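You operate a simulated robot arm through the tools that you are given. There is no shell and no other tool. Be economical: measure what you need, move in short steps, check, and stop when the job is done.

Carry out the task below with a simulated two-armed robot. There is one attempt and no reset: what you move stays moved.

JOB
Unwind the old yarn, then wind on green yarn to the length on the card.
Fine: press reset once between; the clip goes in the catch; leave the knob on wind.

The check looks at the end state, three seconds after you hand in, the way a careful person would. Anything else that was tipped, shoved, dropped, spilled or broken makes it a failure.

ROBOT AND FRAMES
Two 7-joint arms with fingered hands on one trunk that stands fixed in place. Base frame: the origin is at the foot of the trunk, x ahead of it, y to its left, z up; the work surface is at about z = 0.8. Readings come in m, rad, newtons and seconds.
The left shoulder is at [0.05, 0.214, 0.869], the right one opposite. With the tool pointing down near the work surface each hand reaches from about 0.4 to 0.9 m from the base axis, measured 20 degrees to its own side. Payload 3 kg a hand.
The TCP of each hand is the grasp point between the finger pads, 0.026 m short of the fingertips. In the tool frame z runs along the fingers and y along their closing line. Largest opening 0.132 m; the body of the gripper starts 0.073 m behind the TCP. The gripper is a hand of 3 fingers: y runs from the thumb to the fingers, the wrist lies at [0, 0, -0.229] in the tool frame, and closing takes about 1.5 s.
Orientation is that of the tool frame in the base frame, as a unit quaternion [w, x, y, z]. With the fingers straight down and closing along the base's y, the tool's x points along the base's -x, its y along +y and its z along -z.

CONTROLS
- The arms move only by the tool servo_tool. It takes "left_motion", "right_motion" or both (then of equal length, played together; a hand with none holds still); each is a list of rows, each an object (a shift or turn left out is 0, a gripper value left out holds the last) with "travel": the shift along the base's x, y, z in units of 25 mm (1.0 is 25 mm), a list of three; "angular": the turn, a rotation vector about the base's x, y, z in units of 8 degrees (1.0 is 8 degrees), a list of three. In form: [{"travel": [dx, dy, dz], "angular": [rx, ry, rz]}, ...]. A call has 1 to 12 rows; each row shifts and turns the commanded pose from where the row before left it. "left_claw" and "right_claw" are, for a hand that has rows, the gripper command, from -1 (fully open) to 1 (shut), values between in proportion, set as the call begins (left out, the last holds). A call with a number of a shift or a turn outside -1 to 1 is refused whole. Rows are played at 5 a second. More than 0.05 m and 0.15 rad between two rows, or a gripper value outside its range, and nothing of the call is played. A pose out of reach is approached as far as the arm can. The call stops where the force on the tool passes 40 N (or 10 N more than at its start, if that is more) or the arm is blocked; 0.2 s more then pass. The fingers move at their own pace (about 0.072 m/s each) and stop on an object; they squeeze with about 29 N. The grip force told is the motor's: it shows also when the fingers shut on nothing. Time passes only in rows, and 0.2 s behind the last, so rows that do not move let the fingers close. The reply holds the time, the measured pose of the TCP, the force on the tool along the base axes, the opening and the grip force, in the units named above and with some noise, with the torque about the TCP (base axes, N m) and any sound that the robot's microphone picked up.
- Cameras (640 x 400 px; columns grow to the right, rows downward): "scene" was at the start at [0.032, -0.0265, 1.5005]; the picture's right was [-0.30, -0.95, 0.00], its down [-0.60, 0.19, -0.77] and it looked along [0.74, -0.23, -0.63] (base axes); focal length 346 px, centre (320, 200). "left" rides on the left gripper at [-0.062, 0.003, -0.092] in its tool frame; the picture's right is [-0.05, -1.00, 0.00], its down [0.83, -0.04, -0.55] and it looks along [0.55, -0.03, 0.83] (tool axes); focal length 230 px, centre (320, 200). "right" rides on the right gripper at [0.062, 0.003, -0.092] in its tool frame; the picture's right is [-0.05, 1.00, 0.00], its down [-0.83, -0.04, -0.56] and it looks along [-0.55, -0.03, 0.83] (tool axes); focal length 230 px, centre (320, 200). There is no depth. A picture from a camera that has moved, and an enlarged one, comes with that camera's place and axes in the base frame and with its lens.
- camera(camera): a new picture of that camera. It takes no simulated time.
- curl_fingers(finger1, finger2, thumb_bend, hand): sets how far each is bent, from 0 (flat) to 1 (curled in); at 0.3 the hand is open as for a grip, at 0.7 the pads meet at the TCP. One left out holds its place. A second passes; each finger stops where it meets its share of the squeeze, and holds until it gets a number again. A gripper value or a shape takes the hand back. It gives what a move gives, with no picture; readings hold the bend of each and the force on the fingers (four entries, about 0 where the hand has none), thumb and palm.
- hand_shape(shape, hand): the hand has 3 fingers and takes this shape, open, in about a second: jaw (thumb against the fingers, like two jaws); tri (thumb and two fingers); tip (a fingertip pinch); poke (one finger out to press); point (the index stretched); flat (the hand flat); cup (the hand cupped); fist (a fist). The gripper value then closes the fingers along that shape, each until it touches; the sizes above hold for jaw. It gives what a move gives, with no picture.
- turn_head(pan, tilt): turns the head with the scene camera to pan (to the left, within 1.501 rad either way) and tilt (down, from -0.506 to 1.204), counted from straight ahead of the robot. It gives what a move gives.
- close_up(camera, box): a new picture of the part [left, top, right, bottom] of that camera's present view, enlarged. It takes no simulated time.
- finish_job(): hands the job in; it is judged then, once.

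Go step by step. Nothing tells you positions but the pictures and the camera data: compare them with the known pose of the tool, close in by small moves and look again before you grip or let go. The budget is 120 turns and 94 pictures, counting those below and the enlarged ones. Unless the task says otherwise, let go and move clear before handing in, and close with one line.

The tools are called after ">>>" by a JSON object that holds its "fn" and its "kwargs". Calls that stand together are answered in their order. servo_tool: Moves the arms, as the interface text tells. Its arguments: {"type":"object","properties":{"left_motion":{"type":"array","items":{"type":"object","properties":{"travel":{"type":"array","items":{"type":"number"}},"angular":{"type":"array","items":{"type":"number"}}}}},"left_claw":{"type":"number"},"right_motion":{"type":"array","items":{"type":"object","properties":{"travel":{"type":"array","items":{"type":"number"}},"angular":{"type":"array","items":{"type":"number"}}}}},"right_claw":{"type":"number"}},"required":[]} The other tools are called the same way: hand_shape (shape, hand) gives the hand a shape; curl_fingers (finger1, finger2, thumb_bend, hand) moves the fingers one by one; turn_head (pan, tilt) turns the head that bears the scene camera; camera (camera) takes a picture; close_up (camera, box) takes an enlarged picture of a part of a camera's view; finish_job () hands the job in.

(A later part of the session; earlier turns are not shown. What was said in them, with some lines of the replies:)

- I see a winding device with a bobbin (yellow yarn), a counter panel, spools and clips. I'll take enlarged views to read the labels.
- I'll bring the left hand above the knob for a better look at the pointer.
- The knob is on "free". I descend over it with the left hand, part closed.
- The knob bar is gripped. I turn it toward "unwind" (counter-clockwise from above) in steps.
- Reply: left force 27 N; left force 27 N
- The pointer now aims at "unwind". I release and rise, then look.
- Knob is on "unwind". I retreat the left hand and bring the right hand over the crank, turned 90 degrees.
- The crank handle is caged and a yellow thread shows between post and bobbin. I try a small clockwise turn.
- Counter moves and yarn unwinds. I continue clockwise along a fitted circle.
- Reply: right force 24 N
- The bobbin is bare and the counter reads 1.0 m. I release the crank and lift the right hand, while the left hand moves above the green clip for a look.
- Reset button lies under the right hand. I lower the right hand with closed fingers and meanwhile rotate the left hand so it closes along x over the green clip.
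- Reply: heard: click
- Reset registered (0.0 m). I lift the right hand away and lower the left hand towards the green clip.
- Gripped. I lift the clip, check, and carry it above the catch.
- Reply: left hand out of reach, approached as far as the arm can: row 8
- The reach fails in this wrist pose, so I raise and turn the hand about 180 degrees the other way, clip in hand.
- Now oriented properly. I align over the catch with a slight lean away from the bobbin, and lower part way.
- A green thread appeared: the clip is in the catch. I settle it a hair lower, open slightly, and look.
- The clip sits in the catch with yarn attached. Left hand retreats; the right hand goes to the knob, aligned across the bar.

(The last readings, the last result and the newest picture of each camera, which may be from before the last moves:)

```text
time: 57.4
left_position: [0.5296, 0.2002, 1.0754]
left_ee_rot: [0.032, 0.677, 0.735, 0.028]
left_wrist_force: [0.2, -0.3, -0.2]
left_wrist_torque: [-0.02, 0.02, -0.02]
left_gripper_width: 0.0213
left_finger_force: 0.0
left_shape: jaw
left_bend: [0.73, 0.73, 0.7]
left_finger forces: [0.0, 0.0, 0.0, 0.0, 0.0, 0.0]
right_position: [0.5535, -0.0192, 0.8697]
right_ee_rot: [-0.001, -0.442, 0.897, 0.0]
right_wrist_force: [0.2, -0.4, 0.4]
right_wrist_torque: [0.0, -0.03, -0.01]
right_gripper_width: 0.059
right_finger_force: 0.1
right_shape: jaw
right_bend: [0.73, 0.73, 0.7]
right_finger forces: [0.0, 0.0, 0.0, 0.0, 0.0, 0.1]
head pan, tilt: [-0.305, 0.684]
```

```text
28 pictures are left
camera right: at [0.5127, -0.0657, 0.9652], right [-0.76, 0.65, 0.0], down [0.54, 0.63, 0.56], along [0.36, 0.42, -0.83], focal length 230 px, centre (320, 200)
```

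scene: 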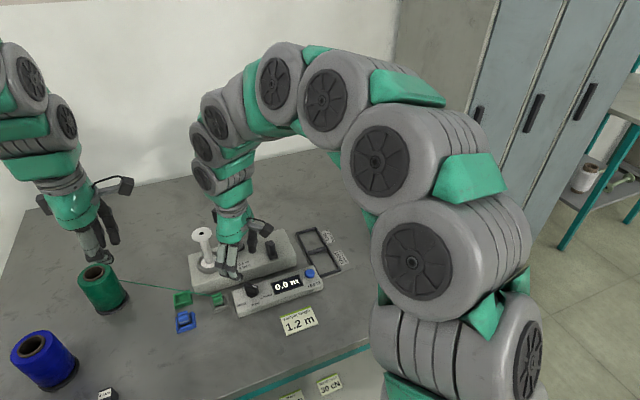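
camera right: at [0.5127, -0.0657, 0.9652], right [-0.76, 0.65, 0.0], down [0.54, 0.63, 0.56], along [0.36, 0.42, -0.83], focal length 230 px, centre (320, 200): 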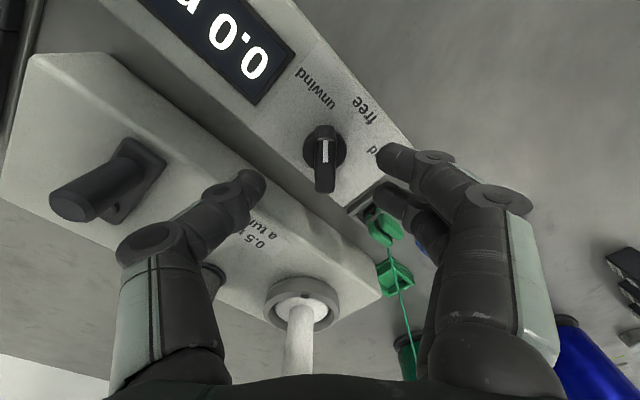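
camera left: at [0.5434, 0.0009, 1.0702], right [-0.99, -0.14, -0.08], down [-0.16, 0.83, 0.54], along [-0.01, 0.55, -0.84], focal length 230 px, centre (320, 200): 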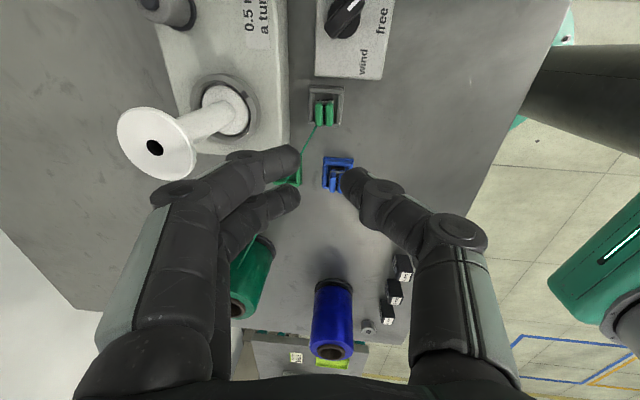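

>>> {"fn": "servo_tool", "kwargs": {"right_motion": [{"travel": [-0.14, -0.12, -0.34]}, {}, {}, {}, {}, {}], "right_claw": 1.0}}

>>> {"fn": "camera", "kwargs": {"camera": "right"}}

```text
time: 58.8
left_position: [0.529, 0.2016, 1.0754]
left_ee_rot: [0.031, 0.676, 0.735, 0.027]
left_wrist_force: [-0.4, 0.3, -0.5]
left_wrist_torque: [-0.02, -0.02, -0.02]
left_gripper_width: 0.0213
left_finger_force: 0.0
left_shape: jaw
left_bend: [0.73, 0.73, 0.7]
left_finger forces: [0.0, 0.1, 0.2, 0.0, 0.0, 0.0]
right_position: [0.5485, -0.0228, 0.8606]
right_ee_rot: [0.0, -0.442, 0.897, 0.0]
right_wrist_force: [-1.1, -0.1, -5.6]
right_wrist_torque: [0.03, 0.03, 0.02]
right_gripper_width: 0.0072
right_finger_force: 28.9
right_shape: jaw
right_bend: [0.72, 0.71, 0.7]
right_finger forces: [12.8, 12.8, 0.0, 0.0, 24.9, 0.0]
head pan, tilt: [-0.305, 0.684]
```

```text
27 pictures are left
camera right: at [0.5081, -0.0697, 0.9564], right [-0.76, 0.65, 0.0], down [0.54, 0.63, 0.55], along [0.36, 0.42, -0.83], focal length 230 px, centre (320, 200)
```

right: 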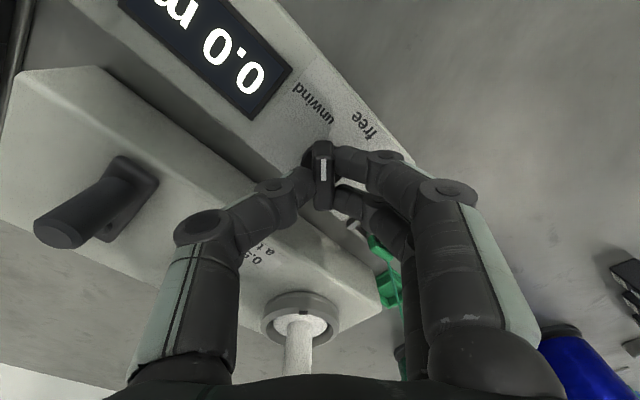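

>>> {"fn": "servo_tool", "kwargs": {"right_motion": [{"angular": [0, 0, -1]}, {"angular": [0, 0, -1]}, {"angular": [0, 0, -1]}, {"angular": [0, 0, -1]}, {"angular": [0, 0, -1]}, {"angular": [0, 0, -1]}, {"angular": [0, 0, -1]}, {}]}}

>>> {"fn": "camera", "kwargs": {"camera": "right"}}

```text
time: 60.0
left_position: [0.5284, 0.2008, 1.0749]
left_ee_rot: [0.031, 0.676, 0.735, 0.027]
left_wrist_force: [0.1, 0.9, 0.1]
left_wrist_torque: [0.0, -0.01, -0.02]
left_gripper_width: 0.0213
left_finger_force: 0.1
left_shape: jaw
left_bend: [0.73, 0.73, 0.7]
left_finger forces: [0.0, 0.1, 0.1, 0.0, 0.0, 0.0]
right_position: [0.5494, -0.0234, 0.8595]
right_ee_rot: [-0.001, -0.127, 0.992, 0.0]
right_wrist_force: [-16.7, -7.4, 23.2]
right_wrist_torque: [-0.1, 0.3, 0.0]
right_gripper_width: 0.0084
right_finger_force: 28.9
right_shape: jaw
right_bend: [0.72, 0.72, 0.71]
right_finger forces: [16.0, 15.4, 0.0, 0.0, 35.8, 0.0]
head pan, tilt: [-0.305, 0.684]
stopped in row 5 (right hand): the force on the tool passed its limit at 40 N (the readings are from after the stop); the commanded pose is now the measured one
```

```text
26 pictures are left
camera right: at [0.4877, -0.0355, 0.9544], right [-0.2, 0.98, 0.0], down [0.82, 0.17, 0.55], along [0.54, 0.11, -0.83], focal length 230 px, centre (320, 200)
```

right: 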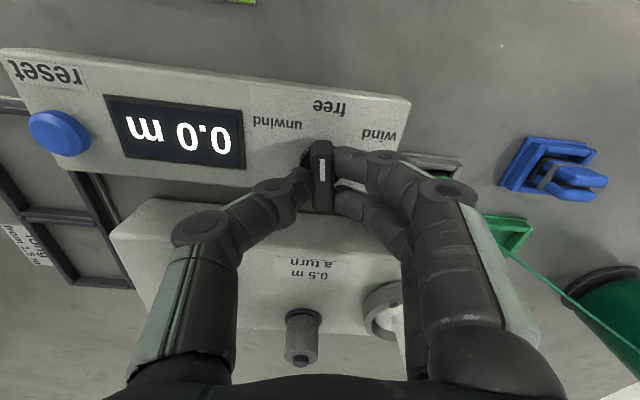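

>>> {"fn": "servo_tool", "kwargs": {"right_motion": [{"travel": [-0.08, -0.04, 0.1]}, {}]}}

>>> {"fn": "servo_tool", "kwargs": {"right_motion": [{"angular": [0, 0, -1]}, {"angular": [0, 0, -1]}, {"angular": [0, 0, -1]}, {}]}}

```text
time: 60.6
left_position: [0.5285, 0.2009, 1.0744]
left_ee_rot: [0.032, 0.676, 0.736, 0.028]
left_wrist_force: [0.3, -0.4, 0.0]
left_wrist_torque: [0.0, -0.01, 0.02]
left_gripper_width: 0.0213
left_finger_force: 0.0
left_shape: jaw
left_bend: [0.73, 0.73, 0.7]
left_finger forces: [0.0, 0.0, 0.0, 0.0, 0.0, 0.0]
right_position: [0.5489, -0.0237, 0.8602]
right_ee_rot: [0.0, -0.128, 0.992, 0.0]
right_wrist_force: [-0.3, -2.7, -0.1]
right_wrist_torque: [0.01, 0.03, -0.01]
right_gripper_width: 0.0081
right_finger_force: 29.3
right_shape: jaw
right_bend: [0.72, 0.72, 0.71]
right_finger forces: [13.6, 13.3, 0.1, 0.0, 29.4, 0.0]
head pan, tilt: [-0.305, 0.684]
```

```text
time: 61.6
left_position: [0.5295, 0.1996, 1.0755]
left_ee_rot: [0.031, 0.677, 0.735, 0.028]
left_wrist_force: [-0.1, -0.3, -0.6]
left_wrist_torque: [0.01, -0.03, 0.01]
left_gripper_width: 0.0212
left_finger_force: 0.1
left_shape: jaw
left_bend: [0.73, 0.73, 0.7]
left_finger forces: [0.1, 0.0, 0.0, 0.1, 0.0, 0.1]
right_position: [0.548, -0.0235, 0.8603]
right_ee_rot: [0.0, 0.081, 0.997, 0.0]
right_wrist_force: [6.0, -0.3, 1.2]
right_wrist_torque: [0.03, -0.11, -0.02]
right_gripper_width: 0.0079
right_finger_force: 29.0
right_shape: jaw
right_bend: [0.72, 0.72, 0.71]
right_finger forces: [14.0, 13.9, 0.1, 0.0, 27.4, 0.1]
head pan, tilt: [-0.305, 0.684]
```

>>> {"fn": "servo_tool", "kwargs": {"right_motion": [{"angular": [0, 0, -1]}, {"angular": [0, 0, -1]}, {"angular": [0, 0, -1]}, {"angular": [0, 0, -1]}, {"angular": [0, 0, -1]}, {"angular": [0, 0, -0.3]}, {}]}}

>>> {"fn": "camera", "kwargs": {"camera": "right"}}

```text
time: 63.2
left_position: [0.5297, 0.201, 1.0751]
left_ee_rot: [0.032, 0.676, 0.736, 0.028]
left_wrist_force: [-0.7, -0.1, 0.1]
left_wrist_torque: [0.0, 0.03, 0.02]
left_gripper_width: 0.0213
left_finger_force: 0.2
left_shape: jaw
left_bend: [0.73, 0.73, 0.7]
left_finger forces: [0.0, 0.0, 0.1, 0.0, 0.0, 0.1]
right_position: [0.5471, -0.0232, 0.8615]
right_ee_rot: [-0.001, 0.436, 0.9, -0.001]
right_wrist_force: [-12.3, 6.3, -7.0]
right_wrist_torque: [0.1, 0.21, 0.44]
right_gripper_width: 0.0067
right_finger_force: 29.4
right_shape: jaw
right_bend: [0.72, 0.71, 0.7]
right_finger forces: [10.7, 18.7, 0.0, 0.1, 32.3, 0.0]
head pan, tilt: [-0.305, 0.684]
```

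```text
25 pictures are left
camera right: at [0.5116, 0.0269, 0.9566], right [0.82, 0.58, 0.0], down [0.48, -0.68, 0.55], along [0.32, -0.45, -0.83], focal length 230 px, centre (320, 200)
```

right: 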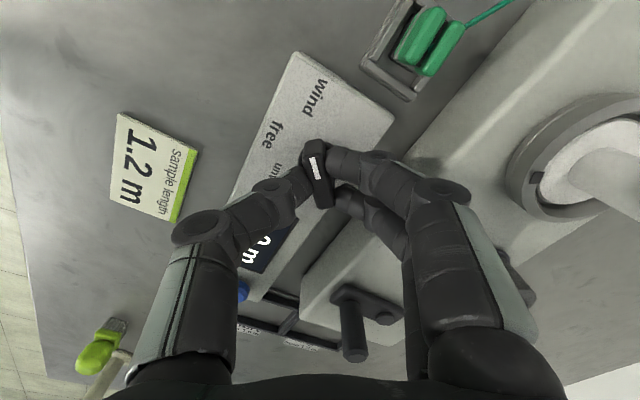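

Knob seems at its stop on "wind". I release, rise and check.

>>> {"fn": "servo_tool", "kwargs": {"right_motion": [{}, {}, {}, {"travel": [0, 0, 0.5]}, {"travel": [0, 0, 1]}, {"travel": [0, 0, 1]}, {"travel": [0, 0, 1]}, {"travel": [0, 0, 1]}], "right_claw": 0.1}}

>>> {"fn": "camera", "kwargs": {"camera": "right"}}

```text
time: 65.0
left_position: [0.5281, 0.2007, 1.0754]
left_ee_rot: [0.031, 0.677, 0.735, 0.027]
left_wrist_force: [-0.7, 1.0, 0.6]
left_wrist_torque: [-0.03, 0.01, -0.06]
left_gripper_width: 0.0212
left_finger_force: 0.1
left_shape: jaw
left_bend: [0.73, 0.73, 0.7]
left_finger forces: [0.1, 0.0, 0.1, 0.1, 0.1, 0.1]
right_position: [0.548, -0.0239, 0.9751]
right_ee_rot: [-0.001, 0.436, 0.9, 0.0]
right_wrist_force: [-0.5, 0.6, -0.1]
right_wrist_torque: [0.04, 0.01, 0.01]
right_gripper_width: 0.059
right_finger_force: 0.1
right_shape: jaw
right_bend: [0.73, 0.73, 0.7]
right_finger forces: [0.0, 0.0, 0.0, 0.0, 0.0, 0.0]
head pan, tilt: [-0.305, 0.684]
```

```text
24 pictures are left
camera right: at [0.5108, 0.0269, 1.0697], right [0.82, 0.58, 0.0], down [0.48, -0.68, 0.55], along [0.32, -0.45, -0.83], focal length 230 px, centre (320, 200)
```

right: 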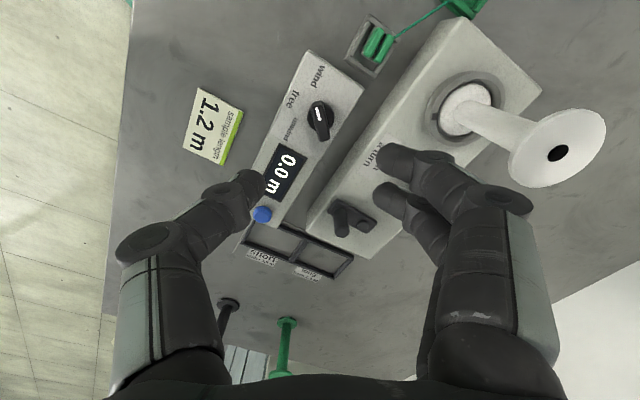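

Pointer at "wind". Now the right hand returns to the crank in the earlier orientation.

>>> {"fn": "servo_tool", "kwargs": {"right_motion": [{"travel": [0, -0.3, 0.6], "angular": [0, 0, 1]}, {"travel": [0.3, -0.3, 0], "angular": [0, 0, 1]}, {"travel": [0.3, -0.3, 0], "angular": [0, 0, 1]}, {"travel": [0.3, -0.3, 0], "angular": [0, 0, 1]}, {"travel": [0.3, -0.3, 0], "angular": [0, 0, 1]}, {"travel": [0.3, -0.3, 0], "angular": [0, 0, 1]}, {"travel": [0.3, -0.3, 0], "angular": [0, 0, 1]}, {"travel": [0.3, -0.3, 0], "angular": [0, 0, 1]}, {"travel": [0.3, -0.16, 0], "angular": [0, 0, 1]}, {"travel": [0.3, 0, 0], "angular": [0, 0, 1]}, {"travel": [0.12, 0, 0], "angular": [0, 0, 1]}, {"angular": [0, 0, 1]}]}}

>>> {"fn": "servo_tool", "kwargs": {"right_motion": [{"angular": [0, 0, 1]}, {"angular": [0, 0, 1]}, {"angular": [0, 0, 1]}, {"angular": [0, 0, 1], "travel": [0, 0, -0.8]}, {"angular": [0, 0, 0.8], "travel": [0, 0, -0.8]}, {"travel": [0, 0, -0.7]}, {}]}}

>>> {"fn": "camera", "kwargs": {"camera": "right"}}

```text
time: 67.6
left_position: [0.5284, 0.2001, 1.0754]
left_ee_rot: [0.031, 0.675, 0.736, 0.028]
left_wrist_force: [1.1, -0.6, -0.2]
left_wrist_torque: [0.03, -0.01, -0.03]
left_gripper_width: 0.0211
left_finger_force: 0.1
left_shape: jaw
left_bend: [0.73, 0.73, 0.7]
left_finger forces: [0.0, 0.0, 0.0, 0.0, 0.0, 0.0]
right_position: [0.6179, -0.0882, 0.9884]
right_ee_rot: [0.0, -0.378, 0.926, -0.001]
right_wrist_force: [-0.6, 0.0, 0.5]
right_wrist_torque: [0.01, 0.01, 0.0]
right_gripper_width: 0.059
right_finger_force: 0.1
right_shape: jaw
right_bend: [0.73, 0.73, 0.7]
right_finger forces: [0.0, 0.0, 0.1, 0.1, 0.1, 0.1]
head pan, tilt: [-0.305, 0.684]
```

```text
time: 69.2
left_position: [0.5293, 0.2011, 1.0751]
left_ee_rot: [0.032, 0.676, 0.736, 0.028]
left_wrist_force: [-0.1, 0.1, -0.3]
left_wrist_torque: [0.02, 0.02, -0.02]
left_gripper_width: 0.0207
left_finger_force: 0.1
left_shape: jaw
left_bend: [0.73, 0.73, 0.7]
left_finger forces: [0.0, 0.1, 0.1, 0.1, 0.0, 0.0]
right_position: [0.6175, -0.0871, 0.9311]
right_ee_rot: [-0.001, -0.661, 0.75, 0.0]
right_wrist_force: [-0.7, 0.9, 0.0]
right_wrist_torque: [-0.01, 0.01, 0.0]
right_gripper_width: 0.0592
right_finger_force: 0.0
right_shape: jaw
right_bend: [0.73, 0.73, 0.7]
right_finger forces: [0.0, 0.1, 0.1, 0.0, 0.0, 0.1]
head pan, tilt: [-0.305, 0.684]
```

```text
23 pictures are left
camera right: at [0.6072, -0.148, 1.0265], right [-0.98, 0.18, 0.0], down [0.15, 0.82, 0.55], along [0.1, 0.55, -0.83], focal length 230 px, centre (320, 200)
```

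right: 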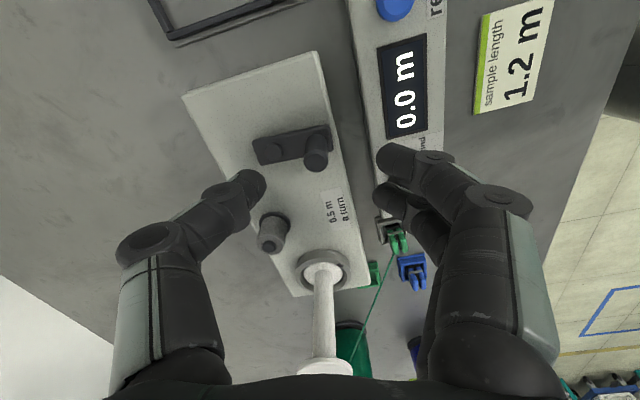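

>>> {"fn": "servo_tool", "kwargs": {"right_motion": [{"travel": [0.03, -0.06, -0.7]}, {"travel": [0, 0, -0.7]}, {}]}}

>>> {"fn": "servo_tool", "kwargs": {"right_motion": [{}, {}, {}, {}, {}, {}], "right_claw": 1.0}}

>>> {"fn": "camera", "kwargs": {"camera": "right"}}

```text
time: 70.0
left_position: [0.5292, 0.2006, 1.0744]
left_ee_rot: [0.032, 0.676, 0.736, 0.028]
left_wrist_force: [0.5, -0.2, -0.3]
left_wrist_torque: [0.02, 0.0, 0.02]
left_gripper_width: 0.0212
left_finger_force: 0.1
left_shape: jaw
left_bend: [0.73, 0.73, 0.7]
left_finger forces: [0.0, 0.0, 0.0, 0.0, 0.0, 0.0]
right_position: [0.62, -0.0906, 0.8958]
right_ee_rot: [-0.001, -0.66, 0.751, -0.001]
right_wrist_force: [-0.4, 0.7, -1.1]
right_wrist_torque: [-0.01, 0.0, 0.02]
right_gripper_width: 0.0588
right_finger_force: 0.0
right_shape: jaw
right_bend: [0.73, 0.73, 0.7]
right_finger forces: [0.0, 0.1, 0.0, 0.0, 0.0, 0.0]
head pan, tilt: [-0.305, 0.684]
```

```text
time: 71.4
left_position: [0.5293, 0.1997, 1.0753]
left_ee_rot: [0.032, 0.676, 0.736, 0.028]
left_wrist_force: [-0.4, -0.2, 0.4]
left_wrist_torque: [-0.01, 0.01, 0.02]
left_gripper_width: 0.0213
left_finger_force: 0.0
left_shape: jaw
left_bend: [0.73, 0.73, 0.7]
left_finger forces: [0.1, 0.0, 0.0, 0.0, 0.0, 0.0]
right_position: [0.6208, -0.0892, 0.8965]
right_ee_rot: [0.0, -0.661, 0.751, 0.0]
right_wrist_force: [8.2, -0.3, -7.3]
right_wrist_torque: [0.06, -0.13, -0.02]
right_gripper_width: 0.0027
right_finger_force: 29.2
right_shape: jaw
right_bend: [0.7, 0.7, 0.7]
right_finger forces: [8.8, 14.9, 0.1, 0.1, 26.2, 0.0]
head pan, tilt: [-0.305, 0.684]
```

```text
22 pictures are left
camera right: at [0.6087, -0.1504, 0.9908], right [-0.98, 0.18, 0.0], down [0.15, 0.82, 0.55], along [0.1, 0.55, -0.83], focal length 230 px, centre (320, 200)
```

right: 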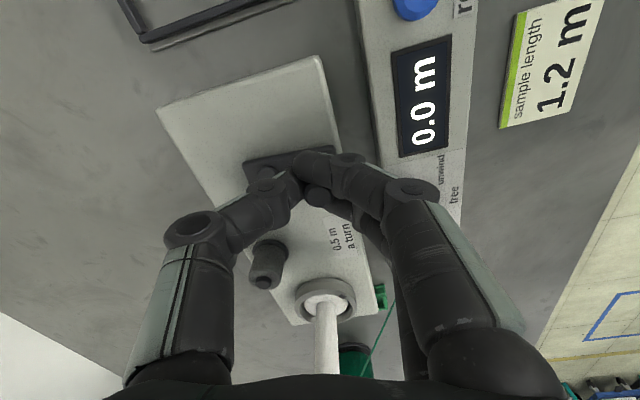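

>>> {"fn": "servo_tool", "kwargs": {"right_motion": [{"travel": [0.05, 0.448, 0]}, {"travel": [0.228, 0.392, 0]}, {"travel": [0.347, 0.291, 0]}, {"travel": [0.426, 0.157, 0]}, {"travel": [0.456, 0, 0]}, {}]}}

>>> {"fn": "camera", "kwargs": {"camera": "right"}}

```text
time: 72.8
left_position: [0.5276, 0.2024, 1.0755]
left_ee_rot: [0.032, 0.676, 0.735, 0.028]
left_wrist_force: [0.0, -0.4, 0.6]
left_wrist_torque: [-0.01, -0.03, -0.03]
left_gripper_width: 0.0213
left_finger_force: 0.1
left_shape: jaw
left_bend: [0.73, 0.73, 0.7]
left_finger forces: [0.0, 0.1, 0.1, 0.1, 0.0, 0.0]
right_position: [0.6568, -0.0556, 0.8949]
right_ee_rot: [0.0, -0.661, 0.75, 0.0]
right_wrist_force: [-0.1, 17.0, -5.0]
right_wrist_torque: [0.36, 0.06, 0.0]
right_gripper_width: 0.0017
right_finger_force: 29.3
right_shape: jaw
right_bend: [0.7, 0.69, 0.7]
right_finger forces: [0.0, 26.4, 0.1, 0.0, 20.8, 0.0]
head pan, tilt: [-0.305, 0.684]
```

```text
21 pictures are left
camera right: at [0.6451, -0.1165, 0.991], right [-0.98, 0.18, 0.0], down [0.15, 0.82, 0.56], along [0.1, 0.55, -0.83], focal length 230 px, centre (320, 200)
```

right: 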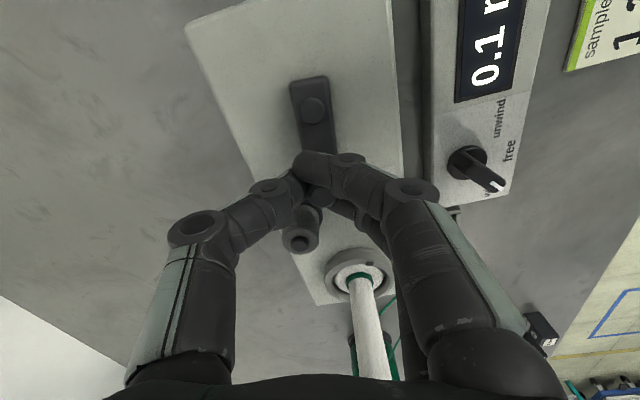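

Green yarn is winding on (0.1 m). I continue clockwise; the target is 2.4 turns.

>>> {"fn": "servo_tool", "kwargs": {"right_motion": [{"travel": [0.426, -0.157, 0]}, {"travel": [0.347, -0.291, 0]}, {"travel": [0.228, -0.392, 0]}, {"travel": [0.078, -0.448, 0]}, {"travel": [-0.078, -0.448, 0]}, {"travel": [-0.228, -0.392, 0]}, {"travel": [-0.347, -0.291, 0]}, {"travel": [-0.426, -0.157, 0]}, {"travel": [-0.456, 0, 0]}, {"travel": [-0.426, 0.157, 0]}, {"travel": [-0.347, 0.291, 0]}, {"travel": [-0.228, 0.392, 0]}]}}

>>> {"fn": "camera", "kwargs": {"camera": "right"}}

```text
time: 75.4
left_position: [0.5283, 0.2009, 1.0746]
left_ee_rot: [0.031, 0.677, 0.735, 0.028]
left_wrist_force: [-0.3, -0.3, -1.2]
left_wrist_torque: [-0.03, -0.02, 0.02]
left_gripper_width: 0.0211
left_finger_force: 0.0
left_shape: jaw
left_bend: [0.73, 0.73, 0.7]
left_finger forces: [0.0, 0.1, 0.0, 0.0, 0.0, 0.0]
right_position: [0.62, -0.0991, 0.8969]
right_ee_rot: [0.0, -0.661, 0.75, -0.001]
right_wrist_force: [22.3, 7.2, -11.7]
right_wrist_torque: [0.14, -0.33, -0.02]
right_gripper_width: 0.0008
right_finger_force: 28.7
right_shape: jaw
right_bend: [0.71, 0.68, 0.7]
right_finger forces: [10.0, 18.2, 0.1, 0.0, 33.9, 0.0]
head pan, tilt: [-0.305, 0.684]
```

```text
20 pictures are left
camera right: at [0.608, -0.1598, 0.9925], right [-0.98, 0.18, 0.0], down [0.15, 0.82, 0.56], along [0.1, 0.55, -0.83], focal length 230 px, centre (320, 200)
```

right: 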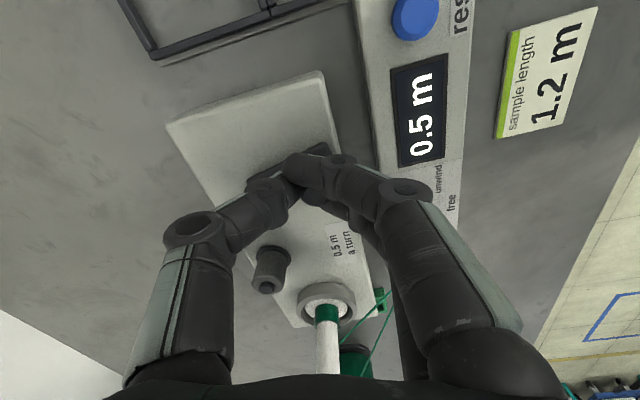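

>>> {"fn": "servo_tool", "kwargs": {"right_motion": [{"travel": [0, 0.448, 0]}, {"travel": [0.078, 0.448, 0]}, {"travel": [0.228, 0.392, 0]}, {"travel": [0.347, 0.291, 0]}, {"travel": [0.426, 0.157, 0]}, {"travel": [0.456, 0, 0]}, {"travel": [0.426, -0.157, 0]}, {"travel": [0.347, -0.291, 0]}, {"travel": [0.228, -0.392, 0]}, {"travel": [0.078, -0.448, 0]}, {"travel": [-0.078, -0.448, 0]}, {"travel": [-0.228, -0.392, 0]}]}}

>>> {"fn": "camera", "kwargs": {"camera": "right"}}

```text
time: 78.0
left_position: [0.5285, 0.2005, 1.0742]
left_ee_rot: [0.031, 0.677, 0.735, 0.028]
left_wrist_force: [-0.8, -0.2, -0.1]
left_wrist_torque: [0.02, 0.0, 0.01]
left_gripper_width: 0.0211
left_finger_force: 0.1
left_shape: jaw
left_bend: [0.73, 0.73, 0.7]
left_finger forces: [0.0, 0.1, 0.0, 0.0, 0.0, 0.0]
right_position: [0.678, -0.1127, 0.8954]
right_ee_rot: [-0.001, -0.661, 0.751, 0.0]
right_wrist_force: [8.8, -8.9, 6.5]
right_wrist_torque: [-0.02, -0.19, 0.0]
right_gripper_width: 0.0021
right_finger_force: 28.9
right_shape: jaw
right_bend: [0.71, 0.7, 0.71]
right_finger forces: [17.9, 18.2, 0.0, 0.0, 32.2, 0.0]
head pan, tilt: [-0.305, 0.684]
```

```text
19 pictures are left
camera right: at [0.6667, -0.1728, 0.9912], right [-0.98, 0.18, 0.0], down [0.15, 0.82, 0.55], along [0.1, 0.54, -0.83], focal length 230 px, centre (320, 200)
```

right: 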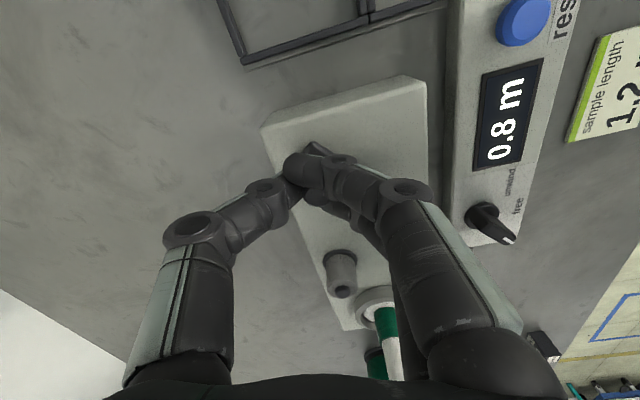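

>>> {"fn": "servo_tool", "kwargs": {"right_motion": [{"travel": [-0.347, -0.291, 0]}, {"travel": [-0.426, -0.157, 0]}, {"travel": [-0.456, 0, 0]}, {"travel": [-0.426, 0.157, 0]}, {"travel": [-0.347, 0.291, 0]}, {"travel": [-0.228, 0.392, 0]}, {"travel": [-0.078, 0.448, 0]}, {"travel": [0.078, 0.448, 0]}, {"travel": [0.228, 0.392, 0]}, {"travel": [0.347, 0.291, 0]}, {"travel": [0.426, 0.157, 0]}, {}]}}

>>> {"fn": "camera", "kwargs": {"camera": "right"}}

```text
time: 80.6
left_position: [0.529, 0.2016, 1.0758]
left_ee_rot: [0.031, 0.676, 0.736, 0.028]
left_wrist_force: [-0.3, -0.7, 0.0]
left_wrist_torque: [-0.02, 0.0, 0.02]
left_gripper_width: 0.0211
left_finger_force: 0.0
left_shape: jaw
left_bend: [0.73, 0.73, 0.7]
left_finger forces: [0.0, 0.0, 0.0, 0.1, 0.1, 0.0]
right_position: [0.6472, -0.057, 0.8979]
right_ee_rot: [-0.001, -0.661, 0.75, 0.0]
right_wrist_force: [-2.0, 6.2, -14.5]
right_wrist_torque: [0.21, 0.04, 0.01]
right_gripper_width: 0.001
right_finger_force: 29.2
right_shape: jaw
right_bend: [0.71, 0.68, 0.7]
right_finger forces: [14.8, 23.5, 0.0, 0.1, 23.5, 0.0]
head pan, tilt: [-0.305, 0.684]
```

```text
18 pictures are left
camera right: at [0.6364, -0.1171, 0.9924], right [-0.98, 0.18, 0.0], down [0.15, 0.82, 0.55], along [0.1, 0.55, -0.83], focal length 230 px, centre (320, 200)
```

right: 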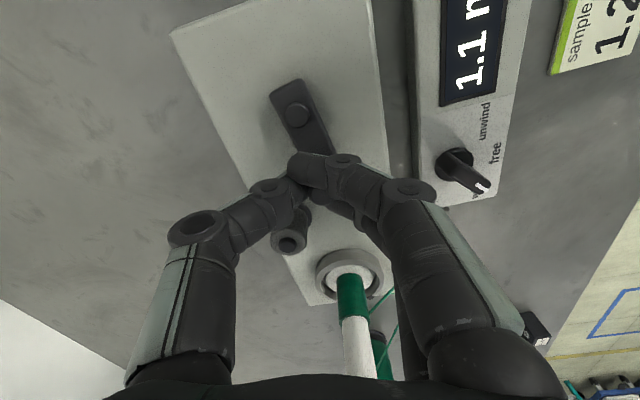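

>>> {"fn": "servo_tool", "kwargs": {"right_motion": [{"travel": [0.456, 0, 0]}, {"travel": [0.426, -0.157, 0]}, {"travel": [0.347, -0.291, 0]}, {}]}}

>>> {"fn": "camera", "kwargs": {"camera": "right"}}

```text
time: 81.6
left_position: [0.5293, 0.2008, 1.0753]
left_ee_rot: [0.031, 0.676, 0.736, 0.027]
left_wrist_force: [-0.7, -0.3, -0.5]
left_wrist_torque: [0.01, 0.0, 0.01]
left_gripper_width: 0.0212
left_finger_force: 0.1
left_shape: jaw
left_bend: [0.73, 0.73, 0.7]
left_finger forces: [0.0, 0.1, 0.0, 0.0, 0.0, 0.0]
right_position: [0.6785, -0.0689, 0.8955]
right_ee_rot: [0.001, -0.661, 0.75, -0.001]
right_wrist_force: [24.7, 19.7, -2.2]
right_wrist_torque: [0.41, -0.42, 0.02]
right_gripper_width: 0.0015
right_finger_force: 28.7
right_shape: jaw
right_bend: [0.71, 0.69, 0.7]
right_finger forces: [0.0, 25.4, 0.0, 0.1, 36.7, 0.0]
head pan, tilt: [-0.305, 0.684]
```

```text
17 pictures are left
camera right: at [0.6668, -0.1287, 0.9917], right [-0.98, 0.18, 0.0], down [0.15, 0.82, 0.56], along [0.1, 0.55, -0.83], focal length 230 px, centre (320, 200)
```

right: 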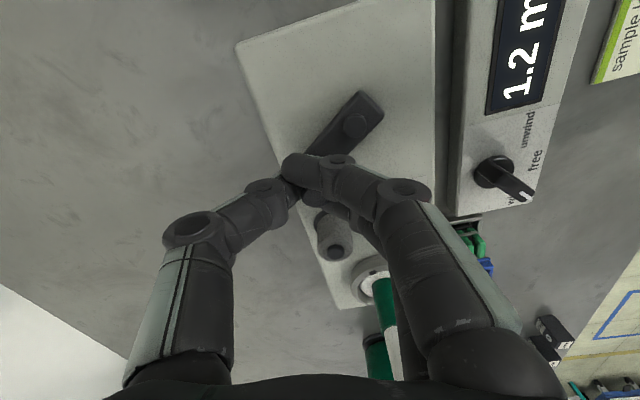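

Counter shows 1.2 m. I relax the grip, open and lift clear.

>>> {"fn": "servo_tool", "kwargs": {"right_motion": [{"travel": [0.05, 0.04, 0]}, {}]}}

>>> {"fn": "servo_tool", "kwargs": {"right_motion": [{}, {}, {}, {"travel": [0, 0, 0.4]}, {"travel": [0, 0, 0.8]}, {"travel": [0, 0, 1]}, {"travel": [0, 0, 1]}, {"travel": [0, 0, 1]}, {"travel": [-0.4, -1, 1]}, {"travel": [-0.4, -1, 0.5]}, {"travel": [-0.4, -1, 0]}, {"travel": [-0.4, -1, 0]}], "right_claw": 0.1}}

>>> {"fn": "camera", "kwargs": {"camera": "scene"}}

>>> {"fn": "close_up", "kwargs": {"camera": "scene", "box": [160, 210, 340, 335]}}

```text
time: 82.2
left_position: [0.5286, 0.2017, 1.0751]
left_ee_rot: [0.032, 0.676, 0.735, 0.028]
left_wrist_force: [0.1, 1.2, -0.2]
left_wrist_torque: [-0.04, -0.02, 0.01]
left_gripper_width: 0.0213
left_finger_force: 0.1
left_shape: jaw
left_bend: [0.73, 0.73, 0.7]
left_finger forces: [0.0, 0.1, 0.1, 0.1, 0.0, 0.0]
right_position: [0.6794, -0.0678, 0.896]
right_ee_rot: [0.0, -0.661, 0.751, -0.001]
right_wrist_force: [17.6, 15.1, 1.5]
right_wrist_torque: [0.31, -0.3, -0.01]
right_gripper_width: 0.0016
right_finger_force: 29.0
right_shape: jaw
right_bend: [0.71, 0.69, 0.7]
right_finger forces: [11.3, 24.7, 0.0, 0.0, 34.2, 0.1]
head pan, tilt: [-0.305, 0.684]
```

```text
time: 84.8
left_position: [0.5281, 0.2006, 1.0743]
left_ee_rot: [0.031, 0.676, 0.736, 0.027]
left_wrist_force: [-0.6, 0.3, -0.8]
left_wrist_torque: [-0.01, -0.03, 0.01]
left_gripper_width: 0.0214
left_finger_force: 0.1
left_shape: jaw
left_bend: [0.73, 0.73, 0.7]
left_finger forces: [0.1, 0.0, 0.0, 0.1, 0.0, 0.0]
right_position: [0.6386, -0.1671, 1.039]
right_ee_rot: [0.0, -0.66, 0.751, -0.002]
right_wrist_force: [0.3, -0.4, -0.7]
right_wrist_torque: [-0.01, 0.01, 0.02]
right_gripper_width: 0.059
right_finger_force: 0.0
right_shape: jaw
right_bend: [0.73, 0.73, 0.7]
right_finger forces: [0.1, 0.1, 0.1, 0.1, 0.0, 0.0]
head pan, tilt: [-0.305, 0.684]
```

```text
16 pictures are left
```

scene: 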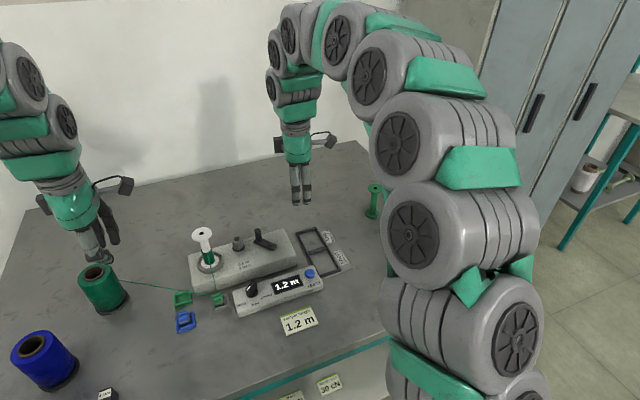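

```text
3.20 times, centred on (250, 272) of scene
camera zoom: at [0.0319, -0.0265, 1.5005], right [-0.3, -0.95, 0.0], down [-0.6, 0.19, -0.77], along [0.74, -0.23, -0.63], focal length 1106 px, centre (544, -32)
```

zoom: 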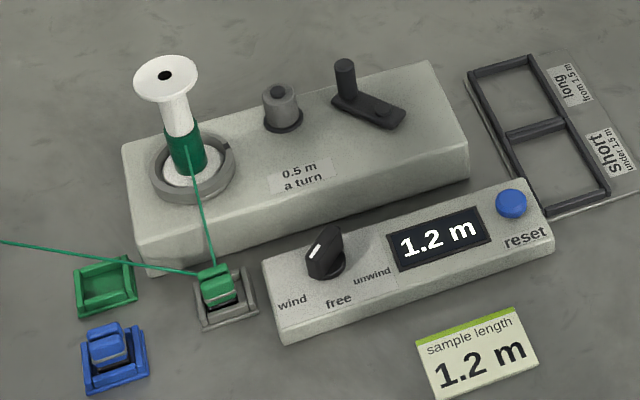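

Everything reads as required: green yarn on the bobbin, counter at 1.2 m, clip in the catch, knob on "wind", both hands clear. I hand in.

>>> {"fn": "finish_job", "kwargs": {}}

```text
The job is handed in.
```

The old yarn is unwound and reset was pressed once. Green yarn is wound on to 1.2 m, with the clip in the catch and the knob on wind.
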